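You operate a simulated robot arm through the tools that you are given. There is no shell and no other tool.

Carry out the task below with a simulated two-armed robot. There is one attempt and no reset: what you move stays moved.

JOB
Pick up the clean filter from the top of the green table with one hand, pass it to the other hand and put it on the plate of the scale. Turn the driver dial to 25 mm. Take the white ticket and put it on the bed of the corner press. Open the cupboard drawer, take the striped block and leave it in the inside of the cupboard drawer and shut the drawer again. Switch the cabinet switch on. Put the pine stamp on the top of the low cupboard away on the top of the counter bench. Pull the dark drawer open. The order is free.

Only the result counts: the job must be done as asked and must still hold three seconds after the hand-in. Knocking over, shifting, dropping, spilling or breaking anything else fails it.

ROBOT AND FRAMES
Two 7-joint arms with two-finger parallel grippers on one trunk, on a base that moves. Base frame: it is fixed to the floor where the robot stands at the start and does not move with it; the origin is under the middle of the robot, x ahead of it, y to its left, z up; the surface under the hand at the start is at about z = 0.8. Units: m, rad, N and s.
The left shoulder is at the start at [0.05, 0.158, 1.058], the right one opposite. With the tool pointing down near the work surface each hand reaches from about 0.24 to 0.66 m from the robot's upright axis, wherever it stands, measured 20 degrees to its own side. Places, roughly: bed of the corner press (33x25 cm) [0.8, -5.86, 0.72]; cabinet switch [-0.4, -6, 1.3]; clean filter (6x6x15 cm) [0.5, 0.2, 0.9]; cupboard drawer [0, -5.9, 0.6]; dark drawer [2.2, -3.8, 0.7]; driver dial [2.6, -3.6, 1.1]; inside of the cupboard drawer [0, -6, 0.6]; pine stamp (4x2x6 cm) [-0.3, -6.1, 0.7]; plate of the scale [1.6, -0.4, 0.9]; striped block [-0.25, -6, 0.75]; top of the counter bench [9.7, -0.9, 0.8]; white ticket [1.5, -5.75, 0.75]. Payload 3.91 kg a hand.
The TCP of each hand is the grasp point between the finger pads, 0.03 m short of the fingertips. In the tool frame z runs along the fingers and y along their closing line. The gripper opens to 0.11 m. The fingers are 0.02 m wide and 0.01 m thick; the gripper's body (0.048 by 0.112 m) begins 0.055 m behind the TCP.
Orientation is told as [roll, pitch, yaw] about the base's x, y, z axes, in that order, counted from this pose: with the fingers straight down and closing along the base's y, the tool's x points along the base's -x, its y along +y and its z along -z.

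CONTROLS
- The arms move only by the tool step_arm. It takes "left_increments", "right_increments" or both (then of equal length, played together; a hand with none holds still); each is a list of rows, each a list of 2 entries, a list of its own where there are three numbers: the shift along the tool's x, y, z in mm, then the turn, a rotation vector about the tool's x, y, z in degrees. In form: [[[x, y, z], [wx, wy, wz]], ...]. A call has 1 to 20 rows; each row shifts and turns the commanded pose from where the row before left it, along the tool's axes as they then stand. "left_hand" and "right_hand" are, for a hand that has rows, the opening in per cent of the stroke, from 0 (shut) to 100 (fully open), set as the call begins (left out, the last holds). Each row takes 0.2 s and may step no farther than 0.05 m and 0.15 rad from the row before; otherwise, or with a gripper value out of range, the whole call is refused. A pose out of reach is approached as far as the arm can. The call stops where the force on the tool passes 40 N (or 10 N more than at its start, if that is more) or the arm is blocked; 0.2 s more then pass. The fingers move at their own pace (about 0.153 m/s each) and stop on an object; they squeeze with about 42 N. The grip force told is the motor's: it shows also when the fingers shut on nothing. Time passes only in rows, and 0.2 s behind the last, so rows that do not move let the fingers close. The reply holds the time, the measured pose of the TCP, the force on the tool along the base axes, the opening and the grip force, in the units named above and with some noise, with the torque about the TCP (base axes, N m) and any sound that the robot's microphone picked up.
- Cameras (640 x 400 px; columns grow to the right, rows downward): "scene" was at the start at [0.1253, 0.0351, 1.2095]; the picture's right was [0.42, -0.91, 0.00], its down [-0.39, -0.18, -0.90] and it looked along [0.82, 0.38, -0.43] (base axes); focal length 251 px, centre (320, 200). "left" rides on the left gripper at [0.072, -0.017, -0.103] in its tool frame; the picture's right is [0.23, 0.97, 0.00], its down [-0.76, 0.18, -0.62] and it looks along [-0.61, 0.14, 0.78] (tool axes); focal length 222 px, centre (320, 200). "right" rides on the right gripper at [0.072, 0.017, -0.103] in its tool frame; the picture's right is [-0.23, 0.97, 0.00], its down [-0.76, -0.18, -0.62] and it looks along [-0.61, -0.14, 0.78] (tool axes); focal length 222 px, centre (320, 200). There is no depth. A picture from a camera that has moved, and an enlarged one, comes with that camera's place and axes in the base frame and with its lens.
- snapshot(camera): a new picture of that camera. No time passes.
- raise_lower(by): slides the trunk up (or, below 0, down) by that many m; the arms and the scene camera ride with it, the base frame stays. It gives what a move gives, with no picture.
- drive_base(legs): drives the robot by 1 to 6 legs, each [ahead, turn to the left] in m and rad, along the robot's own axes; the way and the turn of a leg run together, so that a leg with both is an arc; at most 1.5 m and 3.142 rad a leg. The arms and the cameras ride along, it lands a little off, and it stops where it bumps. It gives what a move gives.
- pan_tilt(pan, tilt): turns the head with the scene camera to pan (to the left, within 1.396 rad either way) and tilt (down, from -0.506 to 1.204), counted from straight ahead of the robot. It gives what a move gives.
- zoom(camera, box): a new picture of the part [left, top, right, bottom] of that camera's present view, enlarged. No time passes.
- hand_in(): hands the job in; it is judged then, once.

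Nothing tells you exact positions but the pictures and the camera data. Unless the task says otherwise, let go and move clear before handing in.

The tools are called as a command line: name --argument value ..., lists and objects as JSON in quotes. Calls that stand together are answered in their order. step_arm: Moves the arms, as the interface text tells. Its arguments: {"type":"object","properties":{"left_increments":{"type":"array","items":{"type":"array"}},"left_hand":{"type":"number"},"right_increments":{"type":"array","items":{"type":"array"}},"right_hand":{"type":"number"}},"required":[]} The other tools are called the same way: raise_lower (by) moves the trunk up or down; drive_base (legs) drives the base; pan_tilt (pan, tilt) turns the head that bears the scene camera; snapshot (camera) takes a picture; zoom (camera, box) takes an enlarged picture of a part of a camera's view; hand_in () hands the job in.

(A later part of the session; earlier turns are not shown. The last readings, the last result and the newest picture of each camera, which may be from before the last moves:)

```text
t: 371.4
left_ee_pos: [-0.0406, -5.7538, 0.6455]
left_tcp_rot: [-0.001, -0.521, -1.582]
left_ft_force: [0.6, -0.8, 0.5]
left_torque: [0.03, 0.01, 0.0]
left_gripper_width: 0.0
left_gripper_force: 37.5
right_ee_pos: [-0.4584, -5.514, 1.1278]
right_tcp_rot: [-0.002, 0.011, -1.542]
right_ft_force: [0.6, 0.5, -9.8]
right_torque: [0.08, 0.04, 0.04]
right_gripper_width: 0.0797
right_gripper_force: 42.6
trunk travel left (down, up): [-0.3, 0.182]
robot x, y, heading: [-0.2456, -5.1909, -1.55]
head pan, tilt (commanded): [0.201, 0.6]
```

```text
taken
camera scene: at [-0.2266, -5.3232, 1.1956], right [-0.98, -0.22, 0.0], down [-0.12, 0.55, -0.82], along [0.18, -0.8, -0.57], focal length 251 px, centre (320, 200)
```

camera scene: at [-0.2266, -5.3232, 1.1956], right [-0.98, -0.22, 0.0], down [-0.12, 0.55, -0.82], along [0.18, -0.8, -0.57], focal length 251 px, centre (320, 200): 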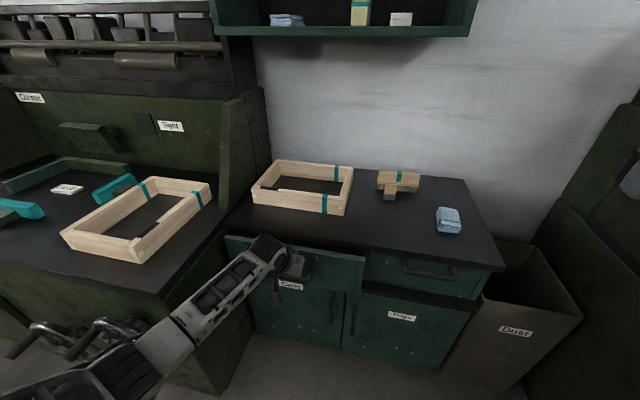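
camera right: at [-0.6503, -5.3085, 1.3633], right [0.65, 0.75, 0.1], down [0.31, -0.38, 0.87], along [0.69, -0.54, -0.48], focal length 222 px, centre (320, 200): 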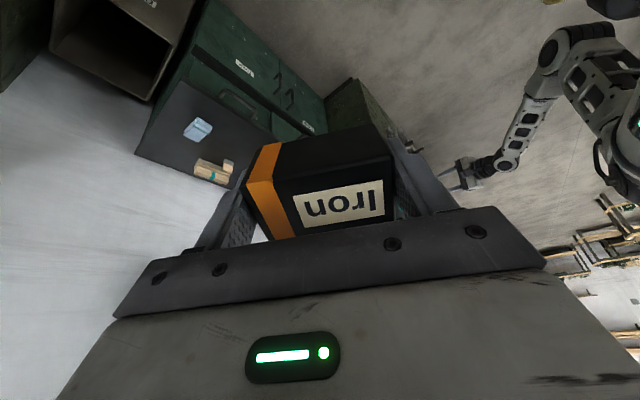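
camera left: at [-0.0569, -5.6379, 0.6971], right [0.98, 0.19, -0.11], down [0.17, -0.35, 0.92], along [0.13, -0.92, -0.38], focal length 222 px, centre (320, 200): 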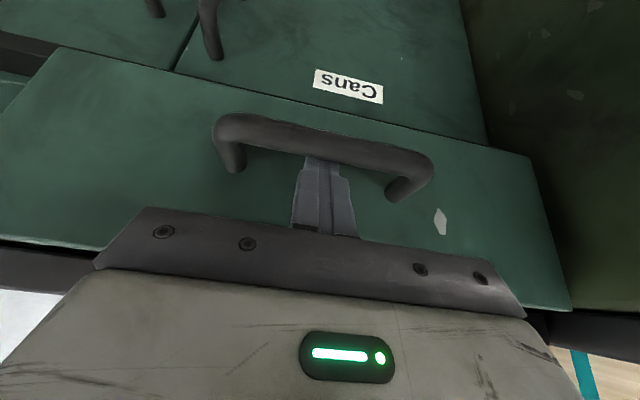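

The drawer is coming out. I'll keep pulling.

step_arm --left_increments '[[[17.3, 0, -10], [0, 0, 0]], [[17.3, 0, -10], [0, 0, 0]], [[17.3, 0, -10], [0, 0, 0]], [[17.3, 0, -10], [0, 0, 0]], [[17.3, 0, -10], [0, 0, 0]], [[17.3, 0, -10], [0, 0, 0]], [[17.3, 0, -10], [0, 0, 0]], [[17.3, 0, -10], [0, 0, 0]], [[0, 0, 0], [0, 0, 0]]]'

snapshot --camera "scene"

snapshot --camera "left"

```text
t: 373.4
left_ee_pos: [-0.04, -5.5936, 0.6432]
left_tcp_rot: [0.0, -0.523, -1.58]
left_ft_force: [-1.1, -0.5, 0.7]
left_torque: [0.02, -0.01, 0.03]
left_gripper_width: 0.0
left_gripper_force: 38.0
right_ee_pos: [-0.4574, -5.5141, 1.1266]
right_tcp_rot: [-0.002, 0.01, -1.542]
right_ft_force: [0.5, 0.3, -10.3]
right_torque: [0.1, 0.0, 0.04]
right_gripper_width: 0.08
right_gripper_force: 41.8
trunk travel left (down, up): [-0.3, 0.182]
robot x, y, heading: [-0.2464, -5.191, -1.549]
head pan, tilt (commanded): [0.201, 0.6]
```

```text
taken
camera scene: at [-0.2267, -5.3233, 1.1956], right [-0.98, -0.22, 0.0], down [-0.12, 0.55, -0.82], along [0.18, -0.8, -0.57], focal length 251 px, centre (320, 200)
```

scene: 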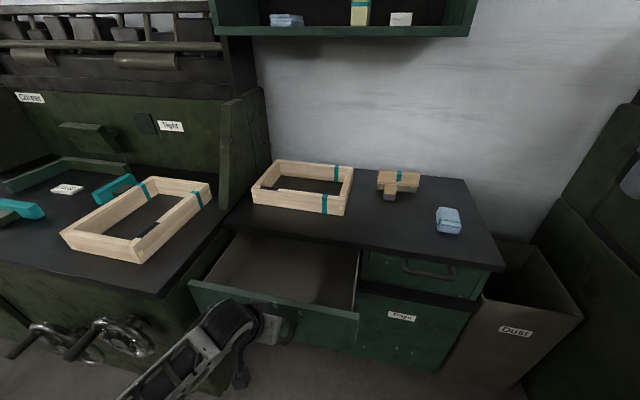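

```text
taken
camera left: at [-0.0552, -5.4778, 0.6964], right [0.98, 0.19, -0.11], down [0.17, -0.35, 0.92], along [0.13, -0.92, -0.38], focal length 222 px, centre (320, 200)
```

left: 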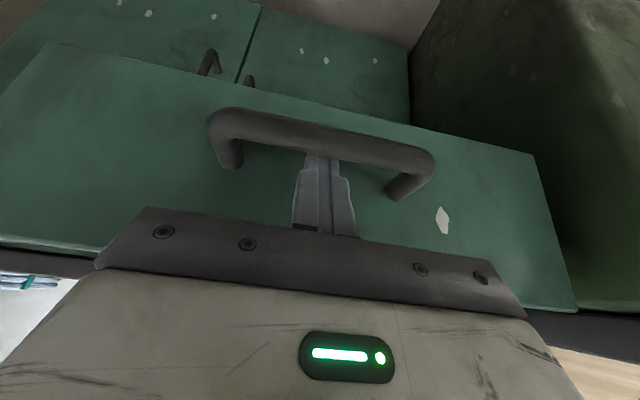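

The drawer stands open about 19 cm and its interior is empty. I'll unhook the left hand, lift it clear and move it aside.

step_arm --left_increments '[[[-6, 0, 3.5], [0, 0, 0]], [[0, 0, -20], [0, 0, 0]], [[0, 0, -30], [0, 0, 0]], [[0, 0, -35], [0, 0, 0]], [[0, 0, -40], [0, 0, 0]], [[0, 15, -40], [0, 0, 0]], [[0, 20, -40], [0, 0, 0]], [[-20, 20, -35], [0, 0, 0]], [[-20, 20, -35], [0, 0, 0]]]'

snapshot --camera "scene"

```text
t: 375.4
left_ee_pos: [0.0399, -5.5427, 0.8884]
left_tcp_rot: [-0.002, -0.521, -1.581]
left_ft_force: [0.0, -0.7, -0.1]
left_torque: [0.01, 0.01, 0.0]
left_gripper_width: 0.0
left_gripper_force: 37.7
left hand out of reach, approached as far as the arm can: row 6, 7, 8
right_ee_pos: [-0.4587, -5.5141, 1.1274]
right_tcp_rot: [-0.002, 0.012, -1.541]
right_ft_force: [-0.3, -0.8, -8.9]
right_torque: [0.06, 0.01, 0.0]
right_gripper_width: 0.0799
right_gripper_force: 42.2
trunk travel left (down, up): [-0.3, 0.182]
robot x, y, heading: [-0.2473, -5.19, -1.551]
head pan, tilt (commanded): [0.201, 0.6]
```

```text
taken
camera scene: at [-0.2267, -5.3232, 1.1956], right [-0.98, -0.22, 0.0], down [-0.12, 0.55, -0.82], along [0.18, -0.8, -0.57], focal length 251 px, centre (320, 200)
```

scene: 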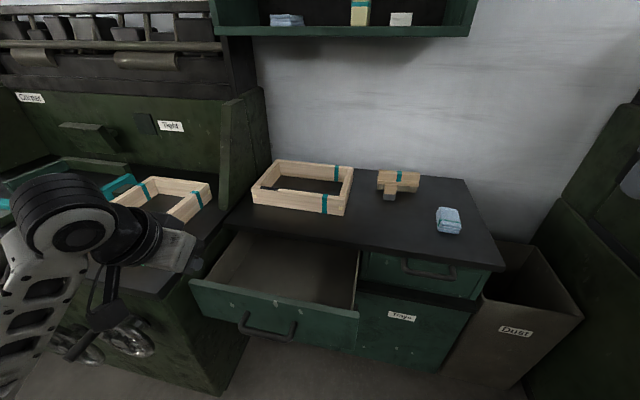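

The drawer interior is clear. I'll move the left hand further left, then bring the block over the drawer with the right hand.

step_arm --left_increments '[[[0, 35, -10], [0, 0, 0]], [[0, 35, -10], [0, 0, 0]], [[0, 35, -10], [0, 0, 0]], [[0, 0, 0], [0, 0, 0]], [[0, 0, 0], [0, 0, 0]], [[0, 0, 0], [0, 0, 0]], [[0, 0, 0], [0, 0, 0]], [[0, 0, 0], [0, 0, 0]], [[0, 0, 0], [0, 0, 0]]]' --right_increments '[[[0, 0, 0], [0, 0, 0]], [[-30, 40, 0], [0, 0, 0]], [[-30, 40, 0], [0, 0, 0]], [[-30, 40, 5], [0, 0, 0]], [[-30, 40, 15], [0, 0, 0]], [[-30, 40, 20], [0, 0, 0]], [[-30, 40, 20], [0, 0, 0]], [[-30, 40, 20], [0, 0, 0]], [[-30, 40, 20], [0, 0, 0]]]'

snapshot --camera "right"

snapshot --camera "scene"

```text
refused: row 4 steps farther than a row can; nothing moved
```

```text
taken
camera right: at [-0.4425, -5.4413, 1.2305], right [0.98, -0.2, 0.0], down [-0.15, -0.77, 0.61], along [-0.13, -0.6, -0.79], focal length 222 px, centre (320, 200)
```

right: 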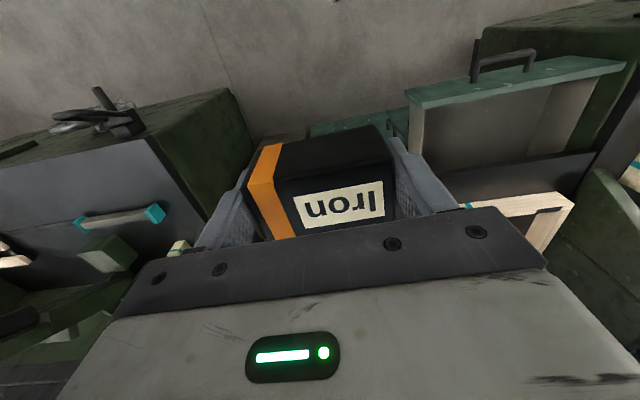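

```text
taken
camera scene: at [-0.2267, -5.3232, 1.1956], right [-0.98, -0.22, 0.0], down [-0.12, 0.55, -0.82], along [0.18, -0.8, -0.57], focal length 251 px, centre (320, 200)
```

scene: 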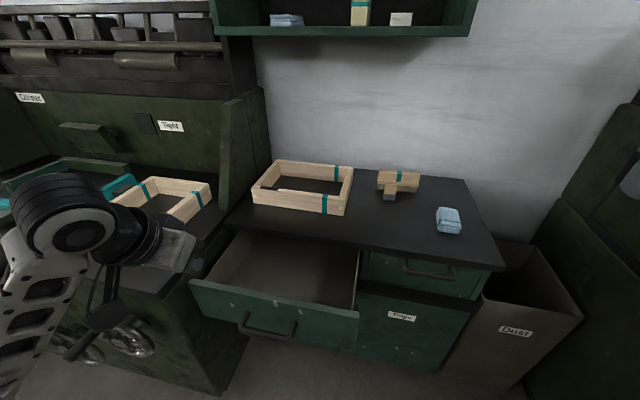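

step_arm --left_increments '[[[0, 35, -10], [0, 0, 0]], [[0, 35, -10], [0, 0, 0]], [[0, 35, -10], [0, 0, 0]], [[0, 0, 0], [0, 0, 0]], [[0, 0, 0], [0, 0, 0]], [[0, 0, 0], [0, 0, 0]], [[0, 0, 0], [0, 0, 0]], [[0, 0, 0], [0, 0, 0]], [[0, 0, 0], [0, 0, 0]], [[0, 0, 0], [0, 0, 0]], [[0, 0, 0], [0, 0, 0]], [[0, 0, 0], [0, 0, 0]], [[0, 0, 0], [0, 0, 0]]]' --right_increments '[[[-22, 29, 0], [0, 0, 0]], [[-22, 29, 0], [0, 0, 0]], [[-22, 29, 5], [0, 0, 0]], [[-22, 29, 10], [0, 0, 0]], [[-22, 29, 15], [0, 0, 0]], [[-22, 29, 15], [0, 0, 0]], [[-22, 29, 20], [0, 0, 0]], [[-22, 29, 20], [0, 0, 0]], [[-22, 29, 20], [0, 0, 0]], [[-22, 29, 24], [0, 0, 0]], [[-22, 30, 24], [0, 0, 0]], [[-20, 31, 24], [0, 0, 0]], [[0, 0, 0], [0, 0, 0]]]'

snapshot --camera "right"

snapshot --camera "scene"

```text
t: 378.2
left_ee_pos: [0.1454, -5.5289, 0.9126]
left_tcp_rot: [-0.002, -0.522, -1.58]
left_ft_force: [-0.1, -0.6, -0.8]
left_torque: [-0.03, 0.0, -0.01]
left_gripper_width: 0.0002
left_gripper_force: 38.0
right_ee_pos: [-0.1536, -5.7208, 0.9666]
right_tcp_rot: [-0.003, 0.013, -1.543]
right_ft_force: [-0.3, -0.4, -11.0]
right_torque: [0.07, -0.01, -0.03]
right_gripper_width: 0.0799
right_gripper_force: 42.2
right hand out of reach, approached as far as the arm can: row 11, 12
trunk travel left (down, up): [-0.3, 0.182]
robot x, y, heading: [-0.2477, -5.1919, -1.553]
head pan, tilt (commanded): [0.201, 0.6]
```

```text
taken
camera right: at [-0.1368, -5.6481, 1.0694], right [0.98, -0.2, -0.01], down [-0.15, -0.77, 0.61], along [-0.13, -0.6, -0.79], focal length 222 px, centre (320, 200)
```

right: 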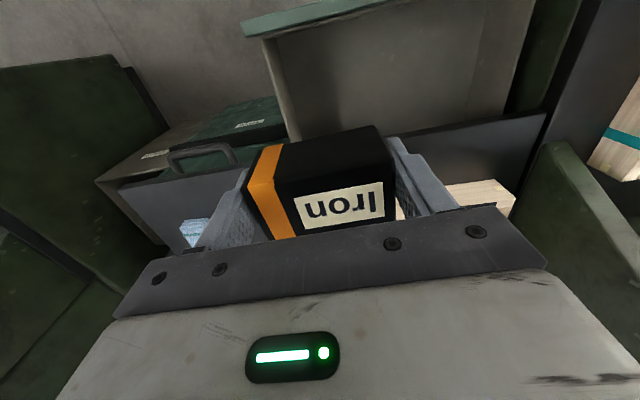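

```text
taken
camera scene: at [-0.2264, -5.3238, 1.1955], right [-0.98, -0.22, 0.0], down [-0.12, 0.55, -0.82], along [0.18, -0.8, -0.57], focal length 251 px, centre (320, 200)
```

scene: 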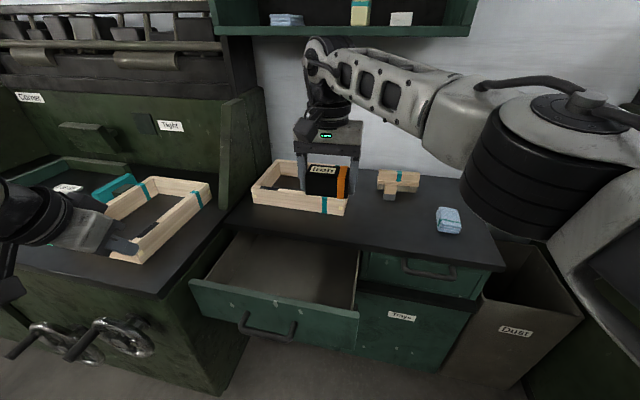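

The right hand can't reach far enough across from here. I'll pivot the base slightly left and roll forward a little, which carries the hand over the drawer.

drive_base --legs '[[0, 0.2], [0.06, 0]]'

snapshot --camera "right"

snapshot --camera "scene"

```text
t: 379.9
left_ee_pos: [0.2173, -5.5, 0.9122]
left_tcp_rot: [-0.002, -0.522, -1.379]
left_ft_force: [-0.1, -0.2, -0.1]
left_torque: [-0.01, 0.01, 0.02]
left_gripper_width: 0.0
left_gripper_force: 37.5
right_ee_pos: [-0.0351, -5.7479, 0.966]
right_tcp_rot: [-0.004, 0.013, -1.339]
right_ft_force: [-0.6, 0.2, -10.0]
right_torque: [0.04, 0.0, 0.02]
right_gripper_width: 0.0797
right_gripper_force: 42.2
trunk travel left (down, up): [-0.3, 0.182]
robot x, y, heading: [-0.2355, -5.2479, -1.345]
head pan, tilt (commanded): [0.201, 0.6]
```

```text
taken
camera right: at [-0.0343, -5.6739, 1.0694], right [1.0, 0.0, -0.01], down [0.01, -0.79, 0.61], along [0.0, -0.61, -0.79], focal length 222 px, centre (320, 200)
```

right: 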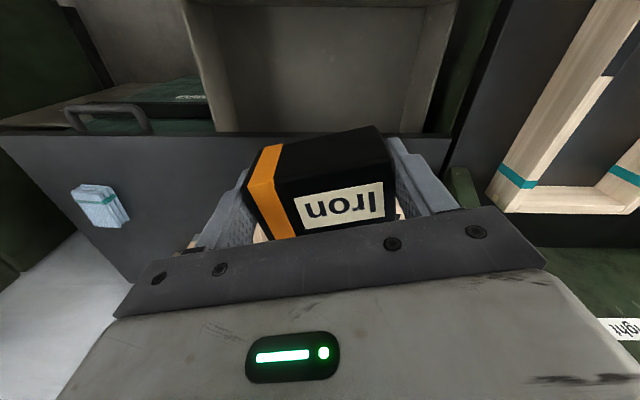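

```text
taken
camera scene: at [-0.1881, -5.3744, 1.1955], right [-0.91, -0.41, 0.0], down [-0.23, 0.52, -0.82], along [0.34, -0.75, -0.57], focal length 251 px, centre (320, 200)
```

scene: 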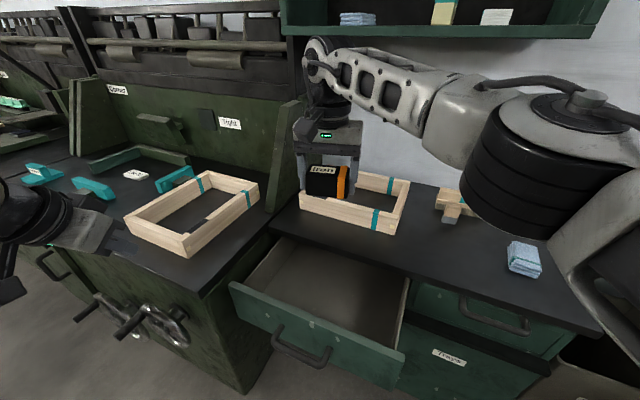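

The block is above the open drawer. I'll lower it inside, checking on the way.

step_arm --right_increments '[[[-6, 0, 30], [0, 0, 0]], [[0, 0, 40], [0, 0, 0]], [[0, 0, 40], [0, 0, 0]], [[0, 0, 40], [0, 0, 0]], [[0, 0, 40], [0, 0, 0]], [[0, 0, 40], [0, 0, 0]], [[0, 0, 0], [0, 0, 0]]]'

snapshot --camera "right"

zoom --camera "scene" --box '[220, 120, 460, 380]'

```text
t: 381.5
left_ee_pos: [0.2176, -5.5008, 0.9126]
left_tcp_rot: [-0.003, -0.521, -1.376]
left_ft_force: [0.8, -0.4, -0.5]
left_torque: [0.0, -0.03, -0.01]
left_gripper_width: 0.0001
left_gripper_force: 37.8
right_ee_pos: [-0.0354, -5.7483, 0.7378]
right_tcp_rot: [-0.001, 0.009, -1.338]
right_ft_force: [-0.1, 0.8, -8.3]
right_torque: [0.08, 0.01, -0.02]
right_gripper_width: 0.0801
right_gripper_force: 42.6
right hand out of reach, approached as far as the arm can: row 6
trunk travel left (down, up): [-0.3, 0.182]
robot x, y, heading: [-0.2398, -5.2504, -1.351]
head pan, tilt (commanded): [0.201, 0.6]
```

```text
taken
camera right: at [-0.0353, -5.6742, 0.8413], right [1.0, 0.0, 0.0], down [0.0, -0.79, 0.62], along [0.0, -0.62, -0.79], focal length 222 px, centre (320, 200)
```

right: 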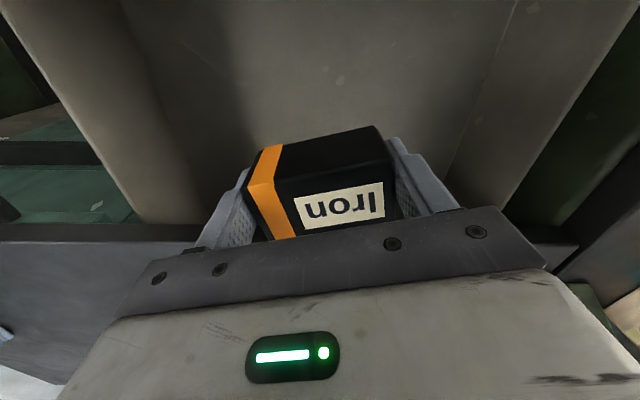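

```text
1.54 times, centred on (340, 250) of scene
camera zoom: at [-0.1881, -5.374, 1.1956], right [-0.91, -0.41, 0.0], down [-0.23, 0.52, -0.82], along [0.34, -0.75, -0.57], focal length 386 px, centre (289, 123)
```

zoom: 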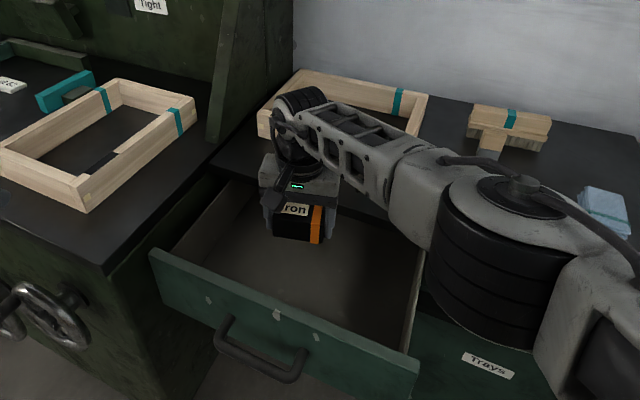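

The arm is at its reach limit going down, so I'll use the trunk to lower the block the rest of the way.

raise_lower --by -0.08

snapshot --camera "right"

zoom --camera "scene" --box '[220, 120, 460, 380]'

```text
t: 382.7
left_ee_pos: [0.2184, -5.5002, 0.8328]
left_tcp_rot: [-0.004, -0.523, -1.378]
left_ft_force: [-1.2, 0.2, 1.1]
left_torque: [0.01, -0.03, 0.01]
left_gripper_width: 0.0001
left_gripper_force: 38.0
right_ee_pos: [-0.0369, -5.7484, 0.6591]
right_tcp_rot: [-0.002, 0.011, -1.339]
right_ft_force: [-0.7, 0.3, -10.3]
right_torque: [0.02, 0.0, 0.0]
right_gripper_width: 0.0799
right_gripper_force: 41.6
trunk travel left (down, up): [-0.22, 0.262]
robot x, y, heading: [-0.2346, -5.249, -1.345]
head pan, tilt (commanded): [0.201, 0.6]
```

```text
taken
camera right: at [-0.0353, -5.674, 0.7619], right [1.0, 0.0, 0.0], down [0.01, -0.79, 0.62], along [0.0, -0.62, -0.79], focal length 222 px, centre (320, 200)
```

right: 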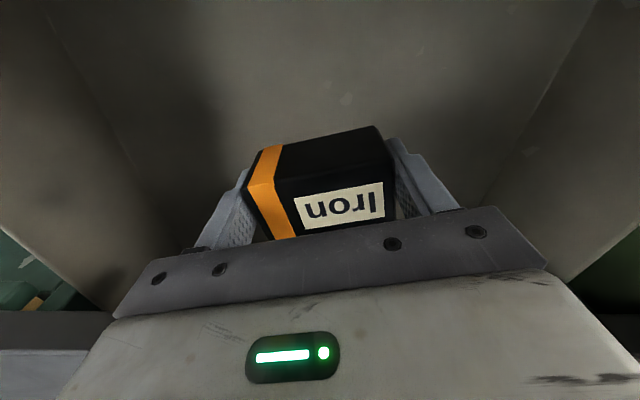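

```text
1.54 times, centred on (340, 250) of scene
camera zoom: at [-0.1883, -5.3738, 1.1156], right [-0.91, -0.41, 0.0], down [-0.23, 0.52, -0.82], along [0.34, -0.75, -0.57], focal length 386 px, centre (289, 123)
```

zoom: 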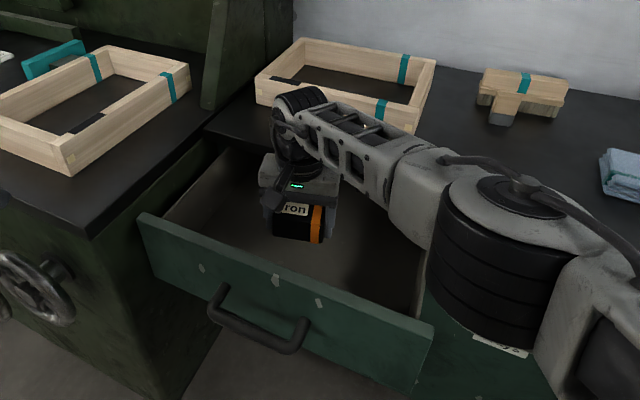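

raise_lower --by -0.015

raise_lower --by -0.008

```text
t: 383.3
left_ee_pos: [0.2175, -5.5011, 0.8176]
left_tcp_rot: [-0.001, -0.522, -1.377]
left_ft_force: [-0.6, 0.1, 0.1]
left_torque: [0.0, 0.04, -0.01]
left_gripper_width: 0.0001
left_gripper_force: 37.3
right_ee_pos: [-0.0364, -5.7484, 0.6442]
right_tcp_rot: [0.0, 0.011, -1.339]
right_ft_force: [-1.0, 1.3, -8.6]
right_torque: [0.08, 0.0, 0.0]
right_gripper_width: 0.0802
right_gripper_force: 42.1
trunk travel left (down, up): [-0.205, 0.277]
robot x, y, heading: [-0.2368, -5.2522, -1.344]
head pan, tilt (commanded): [0.201, 0.6]
```

```text
t: 383.9
left_ee_pos: [0.2186, -5.5008, 0.8095]
left_tcp_rot: [-0.001, -0.522, -1.378]
left_ft_force: [0.0, 0.0, -0.2]
left_torque: [-0.02, 0.0, 0.02]
left_gripper_width: 0.0
left_gripper_force: 37.7
right_ee_pos: [-0.0358, -5.7482, 0.6365]
right_tcp_rot: [-0.002, 0.007, -1.337]
right_ft_force: [-0.2, -0.3, -9.5]
right_torque: [0.06, 0.04, 0.02]
right_gripper_width: 0.0796
right_gripper_force: 42.1
trunk travel left (down, up): [-0.197, 0.285]
robot x, y, heading: [-0.2336, -5.2475, -1.348]
head pan, tilt (commanded): [0.201, 0.6]
```

raise_lower --by -0.008

raise_lower --by -0.006

snapshot --camera "right"

```text
t: 384.5
left_ee_pos: [0.218, -5.5002, 0.801]
left_tcp_rot: [-0.001, -0.522, -1.377]
left_ft_force: [-0.3, -0.4, -0.1]
left_torque: [-0.03, -0.02, 0.03]
left_gripper_width: 0.0
left_gripper_force: 37.6
right_ee_pos: [-0.0354, -5.7482, 0.6275]
right_tcp_rot: [-0.002, 0.01, -1.34]
right_ft_force: [-0.1, 0.7, -9.9]
right_torque: [0.07, 0.01, 0.04]
right_gripper_width: 0.0799
right_gripper_force: 41.7
trunk travel left (down, up): [-0.189, 0.293]
robot x, y, heading: [-0.2362, -5.2484, -1.347]
head pan, tilt (commanded): [0.201, 0.6]
```

```text
t: 385.0
left_ee_pos: [0.2171, -5.5006, 0.7955]
left_tcp_rot: [-0.002, -0.522, -1.377]
left_ft_force: [0.1, 0.9, 0.9]
left_torque: [0.01, -0.04, 0.01]
left_gripper_width: 0.0001
left_gripper_force: 37.8
right_ee_pos: [-0.0368, -5.7485, 0.6218]
right_tcp_rot: [-0.002, 0.012, -1.339]
right_ft_force: [-0.7, 0.0, -9.8]
right_torque: [0.07, 0.03, 0.0]
right_gripper_width: 0.0801
right_gripper_force: 42.6
trunk travel left (down, up): [-0.183, 0.299]
robot x, y, heading: [-0.2396, -5.2492, -1.343]
head pan, tilt (commanded): [0.201, 0.6]
```

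```text
taken
camera right: at [-0.0352, -5.674, 0.7248], right [1.0, 0.0, 0.0], down [0.01, -0.79, 0.62], along [0.0, -0.62, -0.79], focal length 222 px, centre (320, 200)
```

right: 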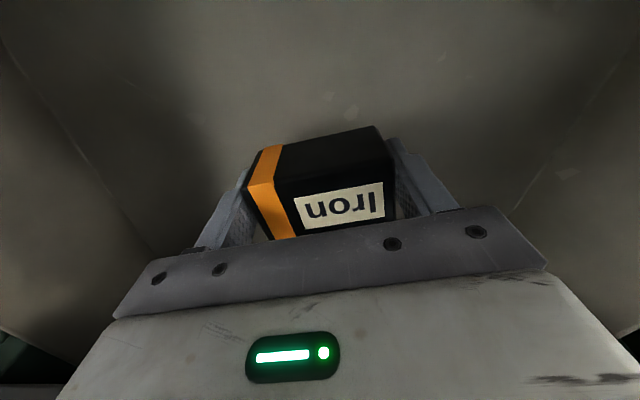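

raise_lower --by -0.01

raise_lower --by -0.005

zoom --camera "scene" --box '[220, 120, 420, 320]'

```text
t: 385.6
left_ee_pos: [0.2176, -5.5001, 0.7864]
left_tcp_rot: [-0.002, -0.522, -1.379]
left_ft_force: [1.0, 0.3, -0.1]
left_torque: [0.02, 0.01, 0.0]
left_gripper_width: 0.0
left_gripper_force: 37.4
right_ee_pos: [-0.0373, -5.7492, 0.6127]
right_tcp_rot: [0.0, 0.01, -1.34]
right_ft_force: [0.6, -0.7, -10.2]
right_torque: [0.07, 0.0, 0.01]
right_gripper_width: 0.0798
right_gripper_force: 41.7
trunk travel left (down, up): [-0.173, 0.309]
robot x, y, heading: [-0.238, -5.2496, -1.343]
head pan, tilt (commanded): [0.201, 0.6]
```

```text
t: 386.1
left_ee_pos: [0.2176, -5.5004, 0.7813]
left_tcp_rot: [-0.003, -0.522, -1.377]
left_ft_force: [0.2, 0.3, 0.5]
left_torque: [0.03, -0.01, -0.02]
left_gripper_width: 0.0
left_gripper_force: 37.8
right_ee_pos: [-0.0359, -5.7491, 0.6076]
right_tcp_rot: [-0.003, 0.01, -1.34]
right_ft_force: [0.3, 0.5, -9.4]
right_torque: [0.05, 0.02, 0.0]
right_gripper_width: 0.08
right_gripper_force: 42.1
trunk travel left (down, up): [-0.168, 0.314]
robot x, y, heading: [-0.2392, -5.2486, -1.349]
head pan, tilt (commanded): [0.201, 0.6]
```

```text
2.00 times, centred on (320, 220) of scene
camera zoom: at [-0.1883, -5.3738, 1.0635], right [-0.91, -0.41, 0.0], down [-0.23, 0.52, -0.82], along [0.34, -0.75, -0.57], focal length 501 px, centre (320, 160)
```

zoom: 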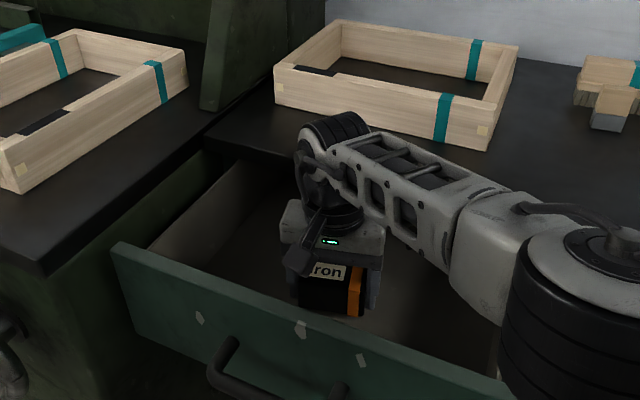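

raise_lower --by -0.005

raise_lower --by -0.005

```text
t: 386.7
left_ee_pos: [0.2185, -5.5006, 0.7766]
left_tcp_rot: [-0.003, -0.521, -1.377]
left_ft_force: [0.3, -0.5, 0.2]
left_torque: [-0.02, 0.0, -0.03]
left_gripper_width: 0.0
left_gripper_force: 37.2
right_ee_pos: [-0.036, -5.7477, 0.6023]
right_tcp_rot: [-0.001, 0.01, -1.339]
right_ft_force: [1.2, -0.8, -10.4]
right_torque: [0.07, 0.05, 0.0]
right_gripper_width: 0.0798
right_gripper_force: 42.2
trunk travel left (down, up): [-0.163, 0.319]
robot x, y, heading: [-0.2351, -5.251, -1.347]
head pan, tilt (commanded): [0.201, 0.6]
```

```text
t: 387.2
left_ee_pos: [0.2171, -5.4994, 0.7706]
left_tcp_rot: [-0.001, -0.524, -1.378]
left_ft_force: [-0.7, 0.6, 0.0]
left_torque: [-0.01, 0.03, -0.02]
left_gripper_width: 0.0
left_gripper_force: 37.3
right_ee_pos: [-0.0358, -5.7498, 0.5999]
right_tcp_rot: [-0.002, 0.002, -1.338]
right_ft_force: [-4.1, -0.9, 11.0]
right_torque: [-0.37, -0.79, -0.06]
right_gripper_width: 0.0798
right_gripper_force: 41.7
trunk travel left (down, up): [-0.158, 0.324]
robot x, y, heading: [-0.2386, -5.2502, -1.346]
head pan, tilt (commanded): [0.201, 0.6]
```

The block has touched the drawer floor. I'll release it and raise the trunk straight up.

step_arm --right_increments '[[[0, 0, 0], [0, 0, 0]], [[0, 0, 0], [0, 0, 0]], [[0, 0, 0], [0, 0, 0]]]' --right_hand 100

raise_lower --by 0.2

snapshot --camera "right"

snapshot --camera "scene"

```text
t: 388.0
left_ee_pos: [0.2181, -5.4994, 0.7715]
left_tcp_rot: [-0.003, -0.524, -1.378]
left_ft_force: [0.8, -0.6, -0.4]
left_torque: [-0.01, -0.04, -0.05]
left_gripper_width: 0.0
left_gripper_force: 38.2
right_ee_pos: [-0.0362, -5.7478, 0.5982]
right_tcp_rot: [-0.002, 0.009, -1.338]
right_ft_force: [0.5, -0.6, 0.7]
right_torque: [-0.02, 0.0, -0.01]
right_gripper_width: 0.1099
right_gripper_force: 0.0
trunk travel left (down, up): [-0.158, 0.324]
robot x, y, heading: [-0.2384, -5.2469, -1.348]
head pan, tilt (commanded): [0.201, 0.6]
```

```text
t: 390.2
left_ee_pos: [0.2172, -5.5, 0.9713]
left_tcp_rot: [-0.003, -0.524, -1.379]
left_ft_force: [1.0, 0.4, 0.4]
left_torque: [0.0, 0.01, 0.04]
left_gripper_width: 0.0
left_gripper_force: 38.2
right_ee_pos: [-0.0366, -5.7473, 0.7976]
right_tcp_rot: [-0.001, 0.01, -1.337]
right_ft_force: [0.3, 0.4, 0.1]
right_torque: [0.0, 0.0, 0.02]
right_gripper_width: 0.1101
right_gripper_force: 0.0
trunk travel left (down, up): [-0.358, 0.124]
robot x, y, heading: [-0.2325, -5.2549, -1.348]
head pan, tilt (commanded): [0.201, 0.6]
```

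```text
taken
camera right: at [-0.0353, -5.6737, 0.9002], right [1.0, 0.0, 0.0], down [0.0, -0.79, 0.62], along [0.0, -0.62, -0.79], focal length 222 px, centre (320, 200)
```

right: 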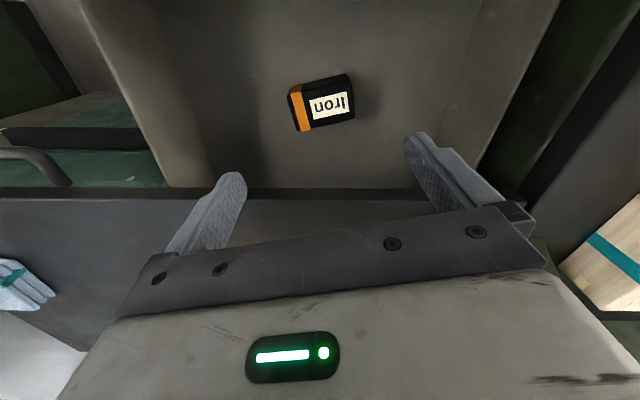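

```text
taken
camera scene: at [-0.1884, -5.3733, 1.2536], right [-0.91, -0.41, 0.0], down [-0.23, 0.52, -0.83], along [0.34, -0.75, -0.57], focal length 251 px, centre (320, 200)
```

scene: 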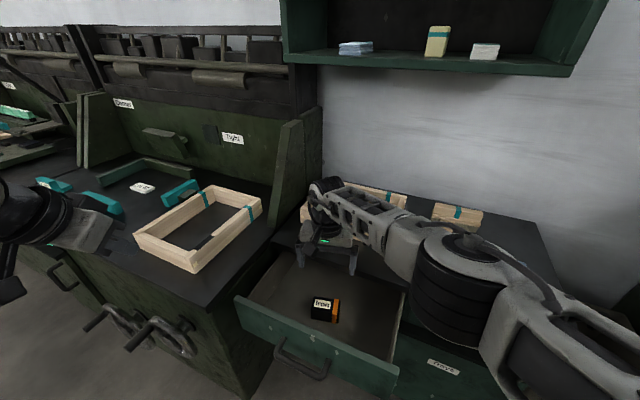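

The block sits upright in the drawer. I'll retract the right hand, square the base up again, and use the shut left fingers to push the drawer closed.

step_arm --right_increments '[[[0, 0, -38], [0, 0, 0]], [[0, 0, -38], [0, 0, 0]], [[0, 0, -38], [0, 0, 0]], [[0, 0, -38], [0, 0, 0]], [[22, -31, -5], [0, 0, 0]], [[22, -31, -5], [0, 0, 0]], [[22, -31, -5], [0, 0, 0]], [[22, -31, -5], [0, 0, 0]], [[22, -31, -5], [0, 0, 0]], [[22, -31, -5], [0, 0, 0]], [[22, -31, -5], [0, 0, 0]], [[22, -20, 0], [0, 0, 0]]]'

drive_base --legs '[[-0.06, 0], [0, -0.2]]'

pan_tilt --pan 0.2 --tilt 0.6

snapshot --camera "scene"

```text
t: 392.8
left_ee_pos: [0.2172, -5.4995, 0.9715]
left_tcp_rot: [-0.001, -0.523, -1.381]
left_ft_force: [0.7, -0.7, 0.5]
left_torque: [-0.02, 0.0, 0.0]
left_gripper_width: 0.0
left_gripper_force: 38.0
right_ee_pos: [-0.3093, -5.6334, 0.9882]
right_tcp_rot: [-0.002, 0.007, -1.339]
right_ft_force: [-0.7, -0.2, -0.1]
right_torque: [-0.03, -0.01, 0.03]
right_gripper_width: 0.1099
right_gripper_force: 0.1
trunk travel left (down, up): [-0.358, 0.124]
robot x, y, heading: [-0.236, -5.2472, -1.349]
head pan, tilt (commanded): [0.201, 0.6]
```

```text
t: 394.5
left_ee_pos: [0.1449, -5.523, 0.9717]
left_tcp_rot: [-0.002, -0.524, -1.577]
left_ft_force: [0.1, 0.5, 0.0]
left_torque: [0.03, -0.01, 0.02]
left_gripper_width: 0.0
left_gripper_force: 38.2
right_ee_pos: [-0.394, -5.5526, 0.9886]
right_tcp_rot: [-0.002, 0.008, -1.535]
right_ft_force: [0.2, -0.5, -0.6]
right_torque: [0.0, 0.01, -0.02]
right_gripper_width: 0.1101
right_gripper_force: 0.0
trunk travel left (down, up): [-0.358, 0.124]
robot x, y, heading: [-0.2474, -5.1912, -1.548]
head pan, tilt (commanded): [0.201, 0.6]
```

```text
t: 395.1
left_ee_pos: [0.1462, -5.5235, 0.9715]
left_tcp_rot: [-0.002, -0.523, -1.573]
left_ft_force: [0.0, 0.4, -0.3]
left_torque: [-0.01, 0.0, -0.03]
left_gripper_width: 0.0
left_gripper_force: 37.6
right_ee_pos: [-0.3955, -5.5517, 0.9872]
right_tcp_rot: [-0.003, 0.008, -1.534]
right_ft_force: [-0.5, -0.2, 0.0]
right_torque: [0.01, 0.02, 0.02]
right_gripper_width: 0.1099
right_gripper_force: 0.0
trunk travel left (down, up): [-0.358, 0.124]
robot x, y, heading: [-0.247, -5.1912, -1.545]
head pan, tilt (commanded): [0.201, 0.6]
```

```text
taken
camera scene: at [-0.2264, -5.3194, 1.2537], right [-0.97, -0.23, 0.0], down [-0.13, 0.55, -0.83], along [0.19, -0.8, -0.56], focal length 251 px, centre (320, 200)
```

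scene: 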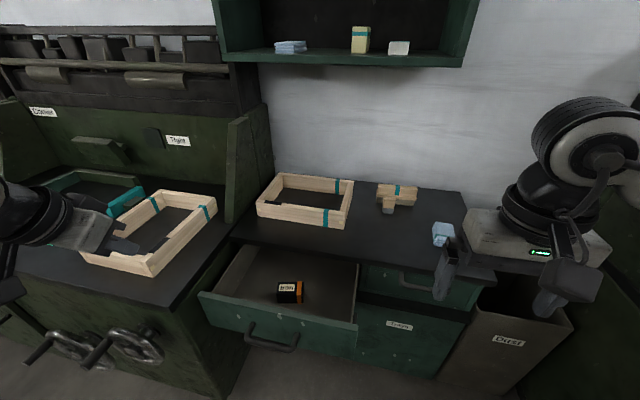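

I'll bring the shut left fingers to a spot on the drawer face just right of the handle.

step_arm --left_increments '[[[0, -38, 0], [0, 0, 0]], [[0, -38, 0], [0, 0, 0]], [[0, -38, 0], [0, 0, 0]], [[0, -38, 0], [0, 0, 0]], [[0, -38, 0], [0, 0, 0]], [[0, -38, 0], [0, 0, 0]], [[0, -38, 0], [0, 0, 0]], [[0, -38, 0], [0, 0, 0]]]'

snapshot --camera "left"

snapshot --camera "scene"

```text
t: 396.9
left_ee_pos: [-0.1545, -5.5447, 0.9745]
left_tcp_rot: [0.001, -0.525, -1.574]
left_ft_force: [-0.4, -0.9, 0.1]
left_torque: [0.01, -0.05, 0.04]
left_gripper_width: 0.0
left_gripper_force: 37.4
left hand out of reach, approached as far as the arm can: row 3, 4
right_ee_pos: [-0.3956, -5.5525, 0.9882]
right_tcp_rot: [-0.001, 0.009, -1.536]
right_ft_force: [0.3, 0.4, 0.3]
right_torque: [-0.01, 0.01, -0.02]
right_gripper_width: 0.1099
right_gripper_force: 0.1
trunk travel left (down, up): [-0.358, 0.124]
robot x, y, heading: [-0.2504, -5.1911, -1.543]
head pan, tilt (commanded): [0.201, 0.6]
```

```text
taken
camera left: at [-0.171, -5.4293, 1.0267], right [0.97, 0.19, -0.11], down [0.18, -0.35, 0.92], along [0.14, -0.92, -0.37], focal length 222 px, centre (320, 200)
```

left: 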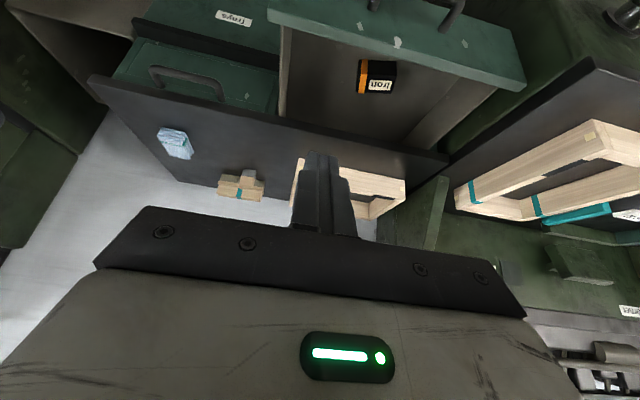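

```text
taken
camera scene: at [-0.2269, -5.3195, 1.2537], right [-0.97, -0.23, 0.0], down [-0.13, 0.55, -0.83], along [0.19, -0.8, -0.56], focal length 251 px, centre (320, 200)
```

scene: 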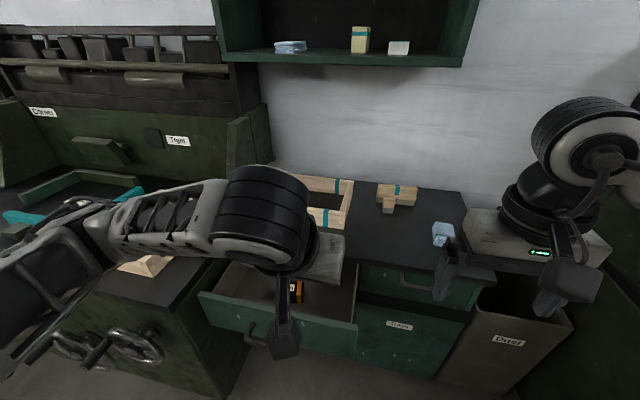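

step_arm --left_increments '[[[22.7, -1, 39.4], [0, 0, 0]], [[22.7, -1, 39.4], [0, 0, 0]], [[22.7, -1, 39.4], [0, 0, 0]], [[22.7, -1, 39.4], [0, 0, 0]], [[22.7, -1, 39.4], [0, 0, 0]], [[22.7, -1, 39.4], [0, 0, 0]], [[22.7, -1, 39.4], [0, 0, 0]], [[0, 0, 0], [0, 0, 0]]]'

snapshot --camera "left"

snapshot --camera "scene"

```text
t: 398.7
left_ee_pos: [-0.1584, -5.5439, 0.6555]
left_tcp_rot: [-0.003, -0.523, -1.577]
left_ft_force: [-1.0, -0.4, 0.2]
left_torque: [-0.02, 0.01, -0.01]
left_gripper_width: 0.0
left_gripper_force: 37.7
right_ee_pos: [-0.3941, -5.5524, 0.9871]
right_tcp_rot: [-0.003, 0.009, -1.536]
right_ft_force: [-0.1, 0.4, 0.4]
right_torque: [-0.01, 0.0, -0.01]
right_gripper_width: 0.1101
right_gripper_force: 0.1
trunk travel left (down, up): [-0.358, 0.124]
robot x, y, heading: [-0.2436, -5.1886, -1.54]
head pan, tilt (commanded): [0.201, 0.6]
```

```text
taken
camera left: at [-0.1753, -5.4292, 0.7074], right [0.97, 0.19, -0.11], down [0.18, -0.35, 0.92], along [0.14, -0.92, -0.37], focal length 222 px, centre (320, 200)
```

left: 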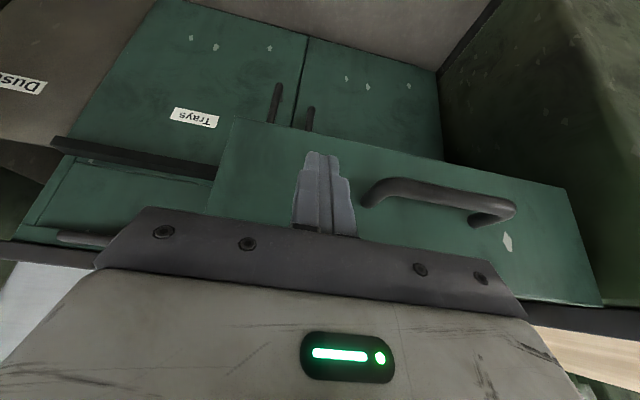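

```text
taken
camera scene: at [-0.2264, -5.3194, 1.2537], right [-0.97, -0.23, 0.0], down [-0.13, 0.55, -0.83], along [0.19, -0.8, -0.56], focal length 251 px, centre (320, 200)
```

scene: 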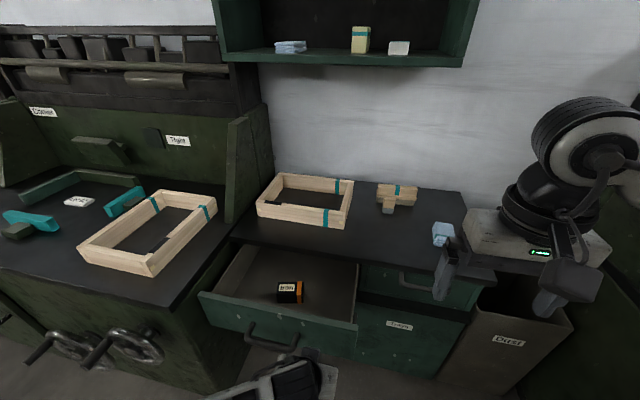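

Now I'll push the drawer shut.

step_arm --left_increments '[[[-21.7, 0, 12.5], [0, 0, 0]], [[-21.7, 0, 12.5], [0, 0, 0]], [[-17.3, 0, 10], [0, 0, 0]], [[-17.3, 0, 10], [0, 0, 0]], [[-17.3, 0, 10], [0, 0, 0]], [[-17.3, 0, 10], [0, 0, 0]], [[-17.3, 0, 10], [0, 0, 0]]]'

snapshot --camera "scene"

```text
t: 400.3
left_ee_pos: [-0.1592, -5.6957, 0.6559]
left_tcp_rot: [-0.002, -0.524, -1.576]
left_ft_force: [-0.3, -0.4, -0.5]
left_torque: [-0.01, 0.01, -0.01]
left_gripper_width: 0.0
left_gripper_force: 37.7
right_ee_pos: [-0.3958, -5.5529, 0.9875]
right_tcp_rot: [-0.001, 0.009, -1.534]
right_ft_force: [-0.3, -0.3, -0.1]
right_torque: [-0.02, 0.0, -0.02]
right_gripper_width: 0.1097
right_gripper_force: 0.1
trunk travel left (down, up): [-0.358, 0.124]
robot x, y, heading: [-0.2479, -5.1941, -1.545]
head pan, tilt (commanded): [0.201, 0.6]
```

```text
taken
camera scene: at [-0.2265, -5.3196, 1.2536], right [-0.97, -0.23, 0.0], down [-0.13, 0.55, -0.82], along [0.19, -0.8, -0.57], focal length 251 px, centre (320, 200)
```

scene: 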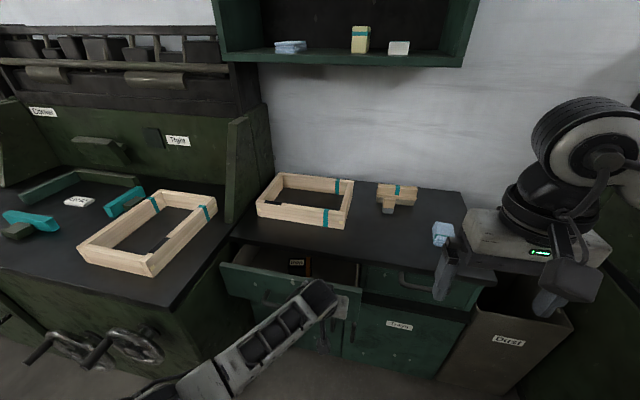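

step_arm --left_increments '[[[-17.3, 0, 10], [0, 0, 0]], [[-17.3, 0, 10], [0, 0, 0]], [[-17.3, 0, 10], [0, 0, 0]], [[-17.3, 0, 10], [0, 0, 0]], [[-13, 0, 7.5], [0, 0, 0]], [[0, 0, 0], [0, 0, 0]]]'

step_arm --left_increments '[[[-7, 0, 4], [0, 0, 0]], [[-7, 0, 4], [0, 0, 0]], [[-7, 0, 4], [0, 0, 0]], [[0, 0, 0], [0, 0, 0]]]'

snapshot --camera "scene"

snapshot --camera "left"

```text
t: 401.7
left_ee_pos: [-0.1641, -5.7892, 0.656]
left_tcp_rot: [-0.003, -0.524, -1.577]
left_ft_force: [0.0, 0.6, 0.8]
left_torque: [-0.02, -0.02, -0.02]
left_gripper_width: 0.0
left_gripper_force: 37.9
right_ee_pos: [-0.395, -5.5528, 0.9883]
right_tcp_rot: [-0.002, 0.01, -1.536]
right_ft_force: [0.7, 0.3, -0.2]
right_torque: [0.02, -0.03, 0.0]
right_gripper_width: 0.11
right_gripper_force: 0.0
trunk travel left (down, up): [-0.358, 0.124]
robot x, y, heading: [-0.2468, -5.1919, -1.543]
head pan, tilt (commanded): [0.201, 0.6]
```

```text
t: 402.7
left_ee_pos: [-0.1631, -5.8061, 0.6504]
left_tcp_rot: [0.0, -0.507, -1.572]
left_ft_force: [0.2, 8.5, 3.9]
left_torque: [0.14, -0.02, -0.02]
left_gripper_width: 0.0
left_gripper_force: 37.4
right_ee_pos: [-0.3942, -5.5513, 0.9883]
right_tcp_rot: [-0.002, 0.009, -1.535]
right_ft_force: [-0.1, -0.1, 0.6]
right_torque: [-0.02, -0.02, 0.0]
right_gripper_width: 0.1099
right_gripper_force: 0.1
trunk travel left (down, up): [-0.358, 0.124]
robot x, y, heading: [-0.25, -5.1887, -1.543]
head pan, tilt (commanded): [0.201, 0.6]
stopped in row 4 (left hand): the force on the tool passed its limit at 42 N (the readings are from after the stop); the commanded pose is now the measured one
```

```text
taken
camera scene: at [-0.2264, -5.3177, 1.2538], right [-0.97, -0.23, 0.0], down [-0.13, 0.55, -0.83], along [0.19, -0.8, -0.56], focal length 251 px, centre (320, 200)
```

scene: 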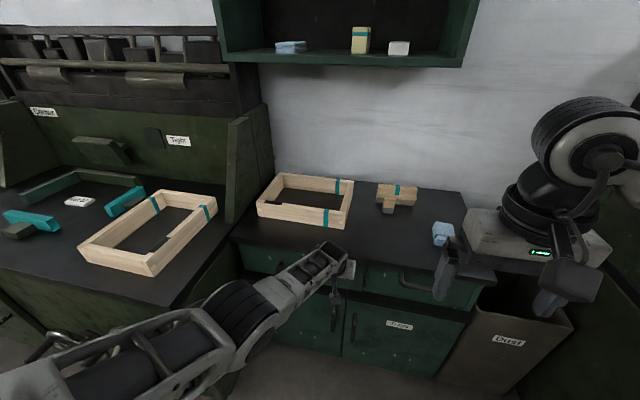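

```text
taken
camera left: at [-0.1791, -5.6927, 0.7047], right [0.97, 0.2, -0.11], down [0.18, -0.36, 0.91], along [0.14, -0.91, -0.39], focal length 222 px, centre (320, 200)
```

left: 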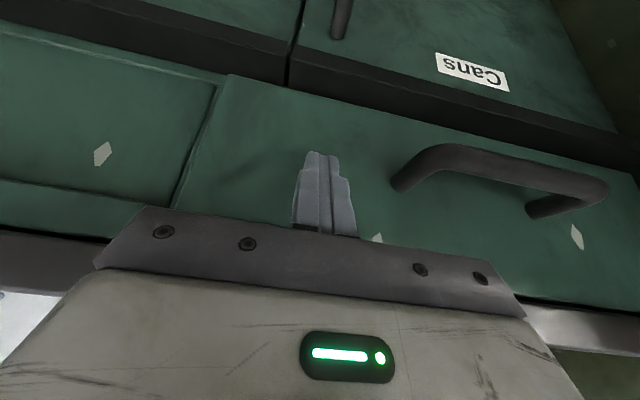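

The drawer is shut; the push met a firm stop. I'll withdraw the left hand and bring it up and aside.

step_arm --left_increments '[[[26, 0, -15], [0, 0, 0]], [[34, 0, -20], [0, 0, 0]], [[34, 0, -20], [0, 0, 0]], [[34, 0, -20], [0, 0, 0]], [[0, 10, -40], [0, 0, 0]], [[-10, 20, -40], [0, 0, 0]], [[-15, 25, -38], [0, 0, 0]], [[-15, 25, -38], [0, 0, 0]], [[-15, 30, -35], [0, 0, 0]], [[-15, 30, -35], [0, 0, 0]]]'

snapshot --camera "scene"

zoom --camera "scene" --box '[200, 150, 480, 330]'

```text
t: 404.9
left_ee_pos: [-0.0207, -5.6118, 0.888]
left_tcp_rot: [-0.002, -0.507, -1.575]
left_ft_force: [-0.5, 0.4, 0.2]
left_torque: [0.03, 0.01, -0.01]
left_gripper_width: 0.0
left_gripper_force: 37.5
right_ee_pos: [-0.395, -5.5519, 0.9877]
right_tcp_rot: [-0.003, 0.008, -1.534]
right_ft_force: [0.2, 0.4, 0.9]
right_torque: [-0.02, 0.01, -0.02]
right_gripper_width: 0.1101
right_gripper_force: 0.0
trunk travel left (down, up): [-0.358, 0.124]
robot x, y, heading: [-0.2507, -5.1875, -1.549]
head pan, tilt (commanded): [0.201, 0.6]
```

```text
taken
camera scene: at [-0.2263, -5.3188, 1.2536], right [-0.97, -0.23, 0.0], down [-0.13, 0.55, -0.83], along [0.19, -0.8, -0.56], focal length 251 px, centre (320, 200)
```

scene: 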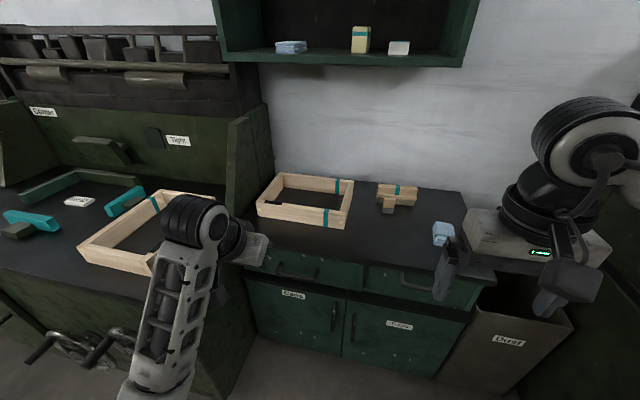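

```text
2.22 times, centred on (340, 240) of scene
camera zoom: at [-0.2263, -5.3188, 1.2536], right [-0.97, -0.23, 0.0], down [-0.13, 0.55, -0.83], along [0.19, -0.8, -0.56], focal length 557 px, centre (276, 111)
```

zoom: 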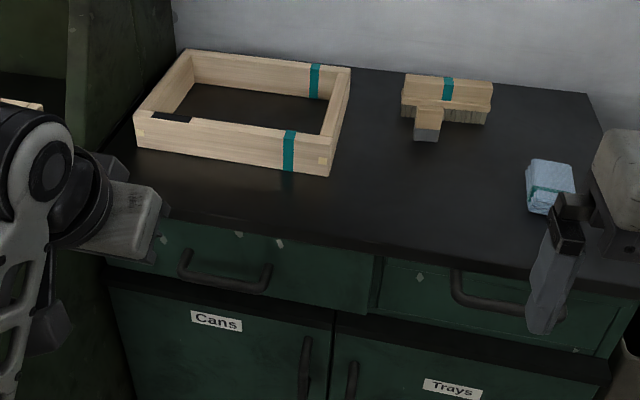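

The drawer is closed. I'll restore the left hand to its plain fingers-down pose, up and to the left.

step_arm --left_increments '[[[0, 10, -30], [0, 0, 0]], [[0, 10, -30], [0, 0, 0]], [[0, 10, -30], [0, 0, 0]], [[0, 10, -20], [0, 7.3, 0]], [[0, 10, -20], [0, 7.3, 0]], [[0, 10, -20], [0, 7.3, 0]], [[0, 10, -20], [0, 7.1, 0]], [[0, 0, 0], [0, 0, 0]]]'

snapshot --camera "scene"

```text
t: 406.7
left_ee_pos: [0.0496, -5.5435, 1.0402]
left_tcp_rot: [-0.002, 0.002, -1.572]
left_ft_force: [0.2, 0.3, -0.6]
left_torque: [0.01, 0.0, 0.01]
left_gripper_width: 0.0001
left_gripper_force: 37.8
right_ee_pos: [-0.3952, -5.5524, 0.988]
right_tcp_rot: [-0.001, 0.008, -1.536]
right_ft_force: [-0.6, 0.6, 0.7]
right_torque: [0.01, 0.0, -0.02]
right_gripper_width: 0.11
right_gripper_force: 0.1
trunk travel left (down, up): [-0.358, 0.124]
robot x, y, heading: [-0.247, -5.1896, -1.545]
head pan, tilt (commanded): [0.201, 0.6]
```

```text
taken
camera scene: at [-0.2264, -5.3187, 1.2537], right [-0.97, -0.23, 0.0], down [-0.13, 0.55, -0.83], along [0.19, -0.8, -0.56], focal length 251 px, centre (320, 200)
```

scene: 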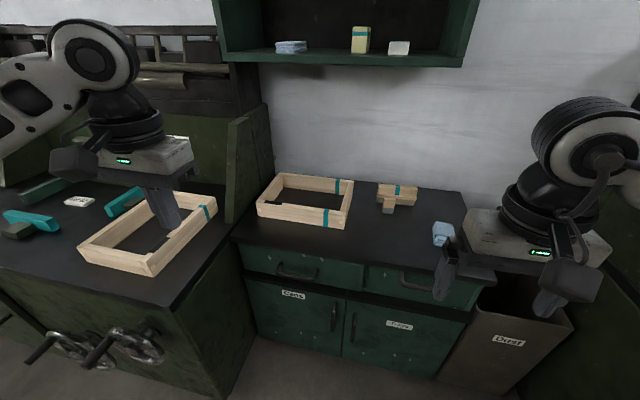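

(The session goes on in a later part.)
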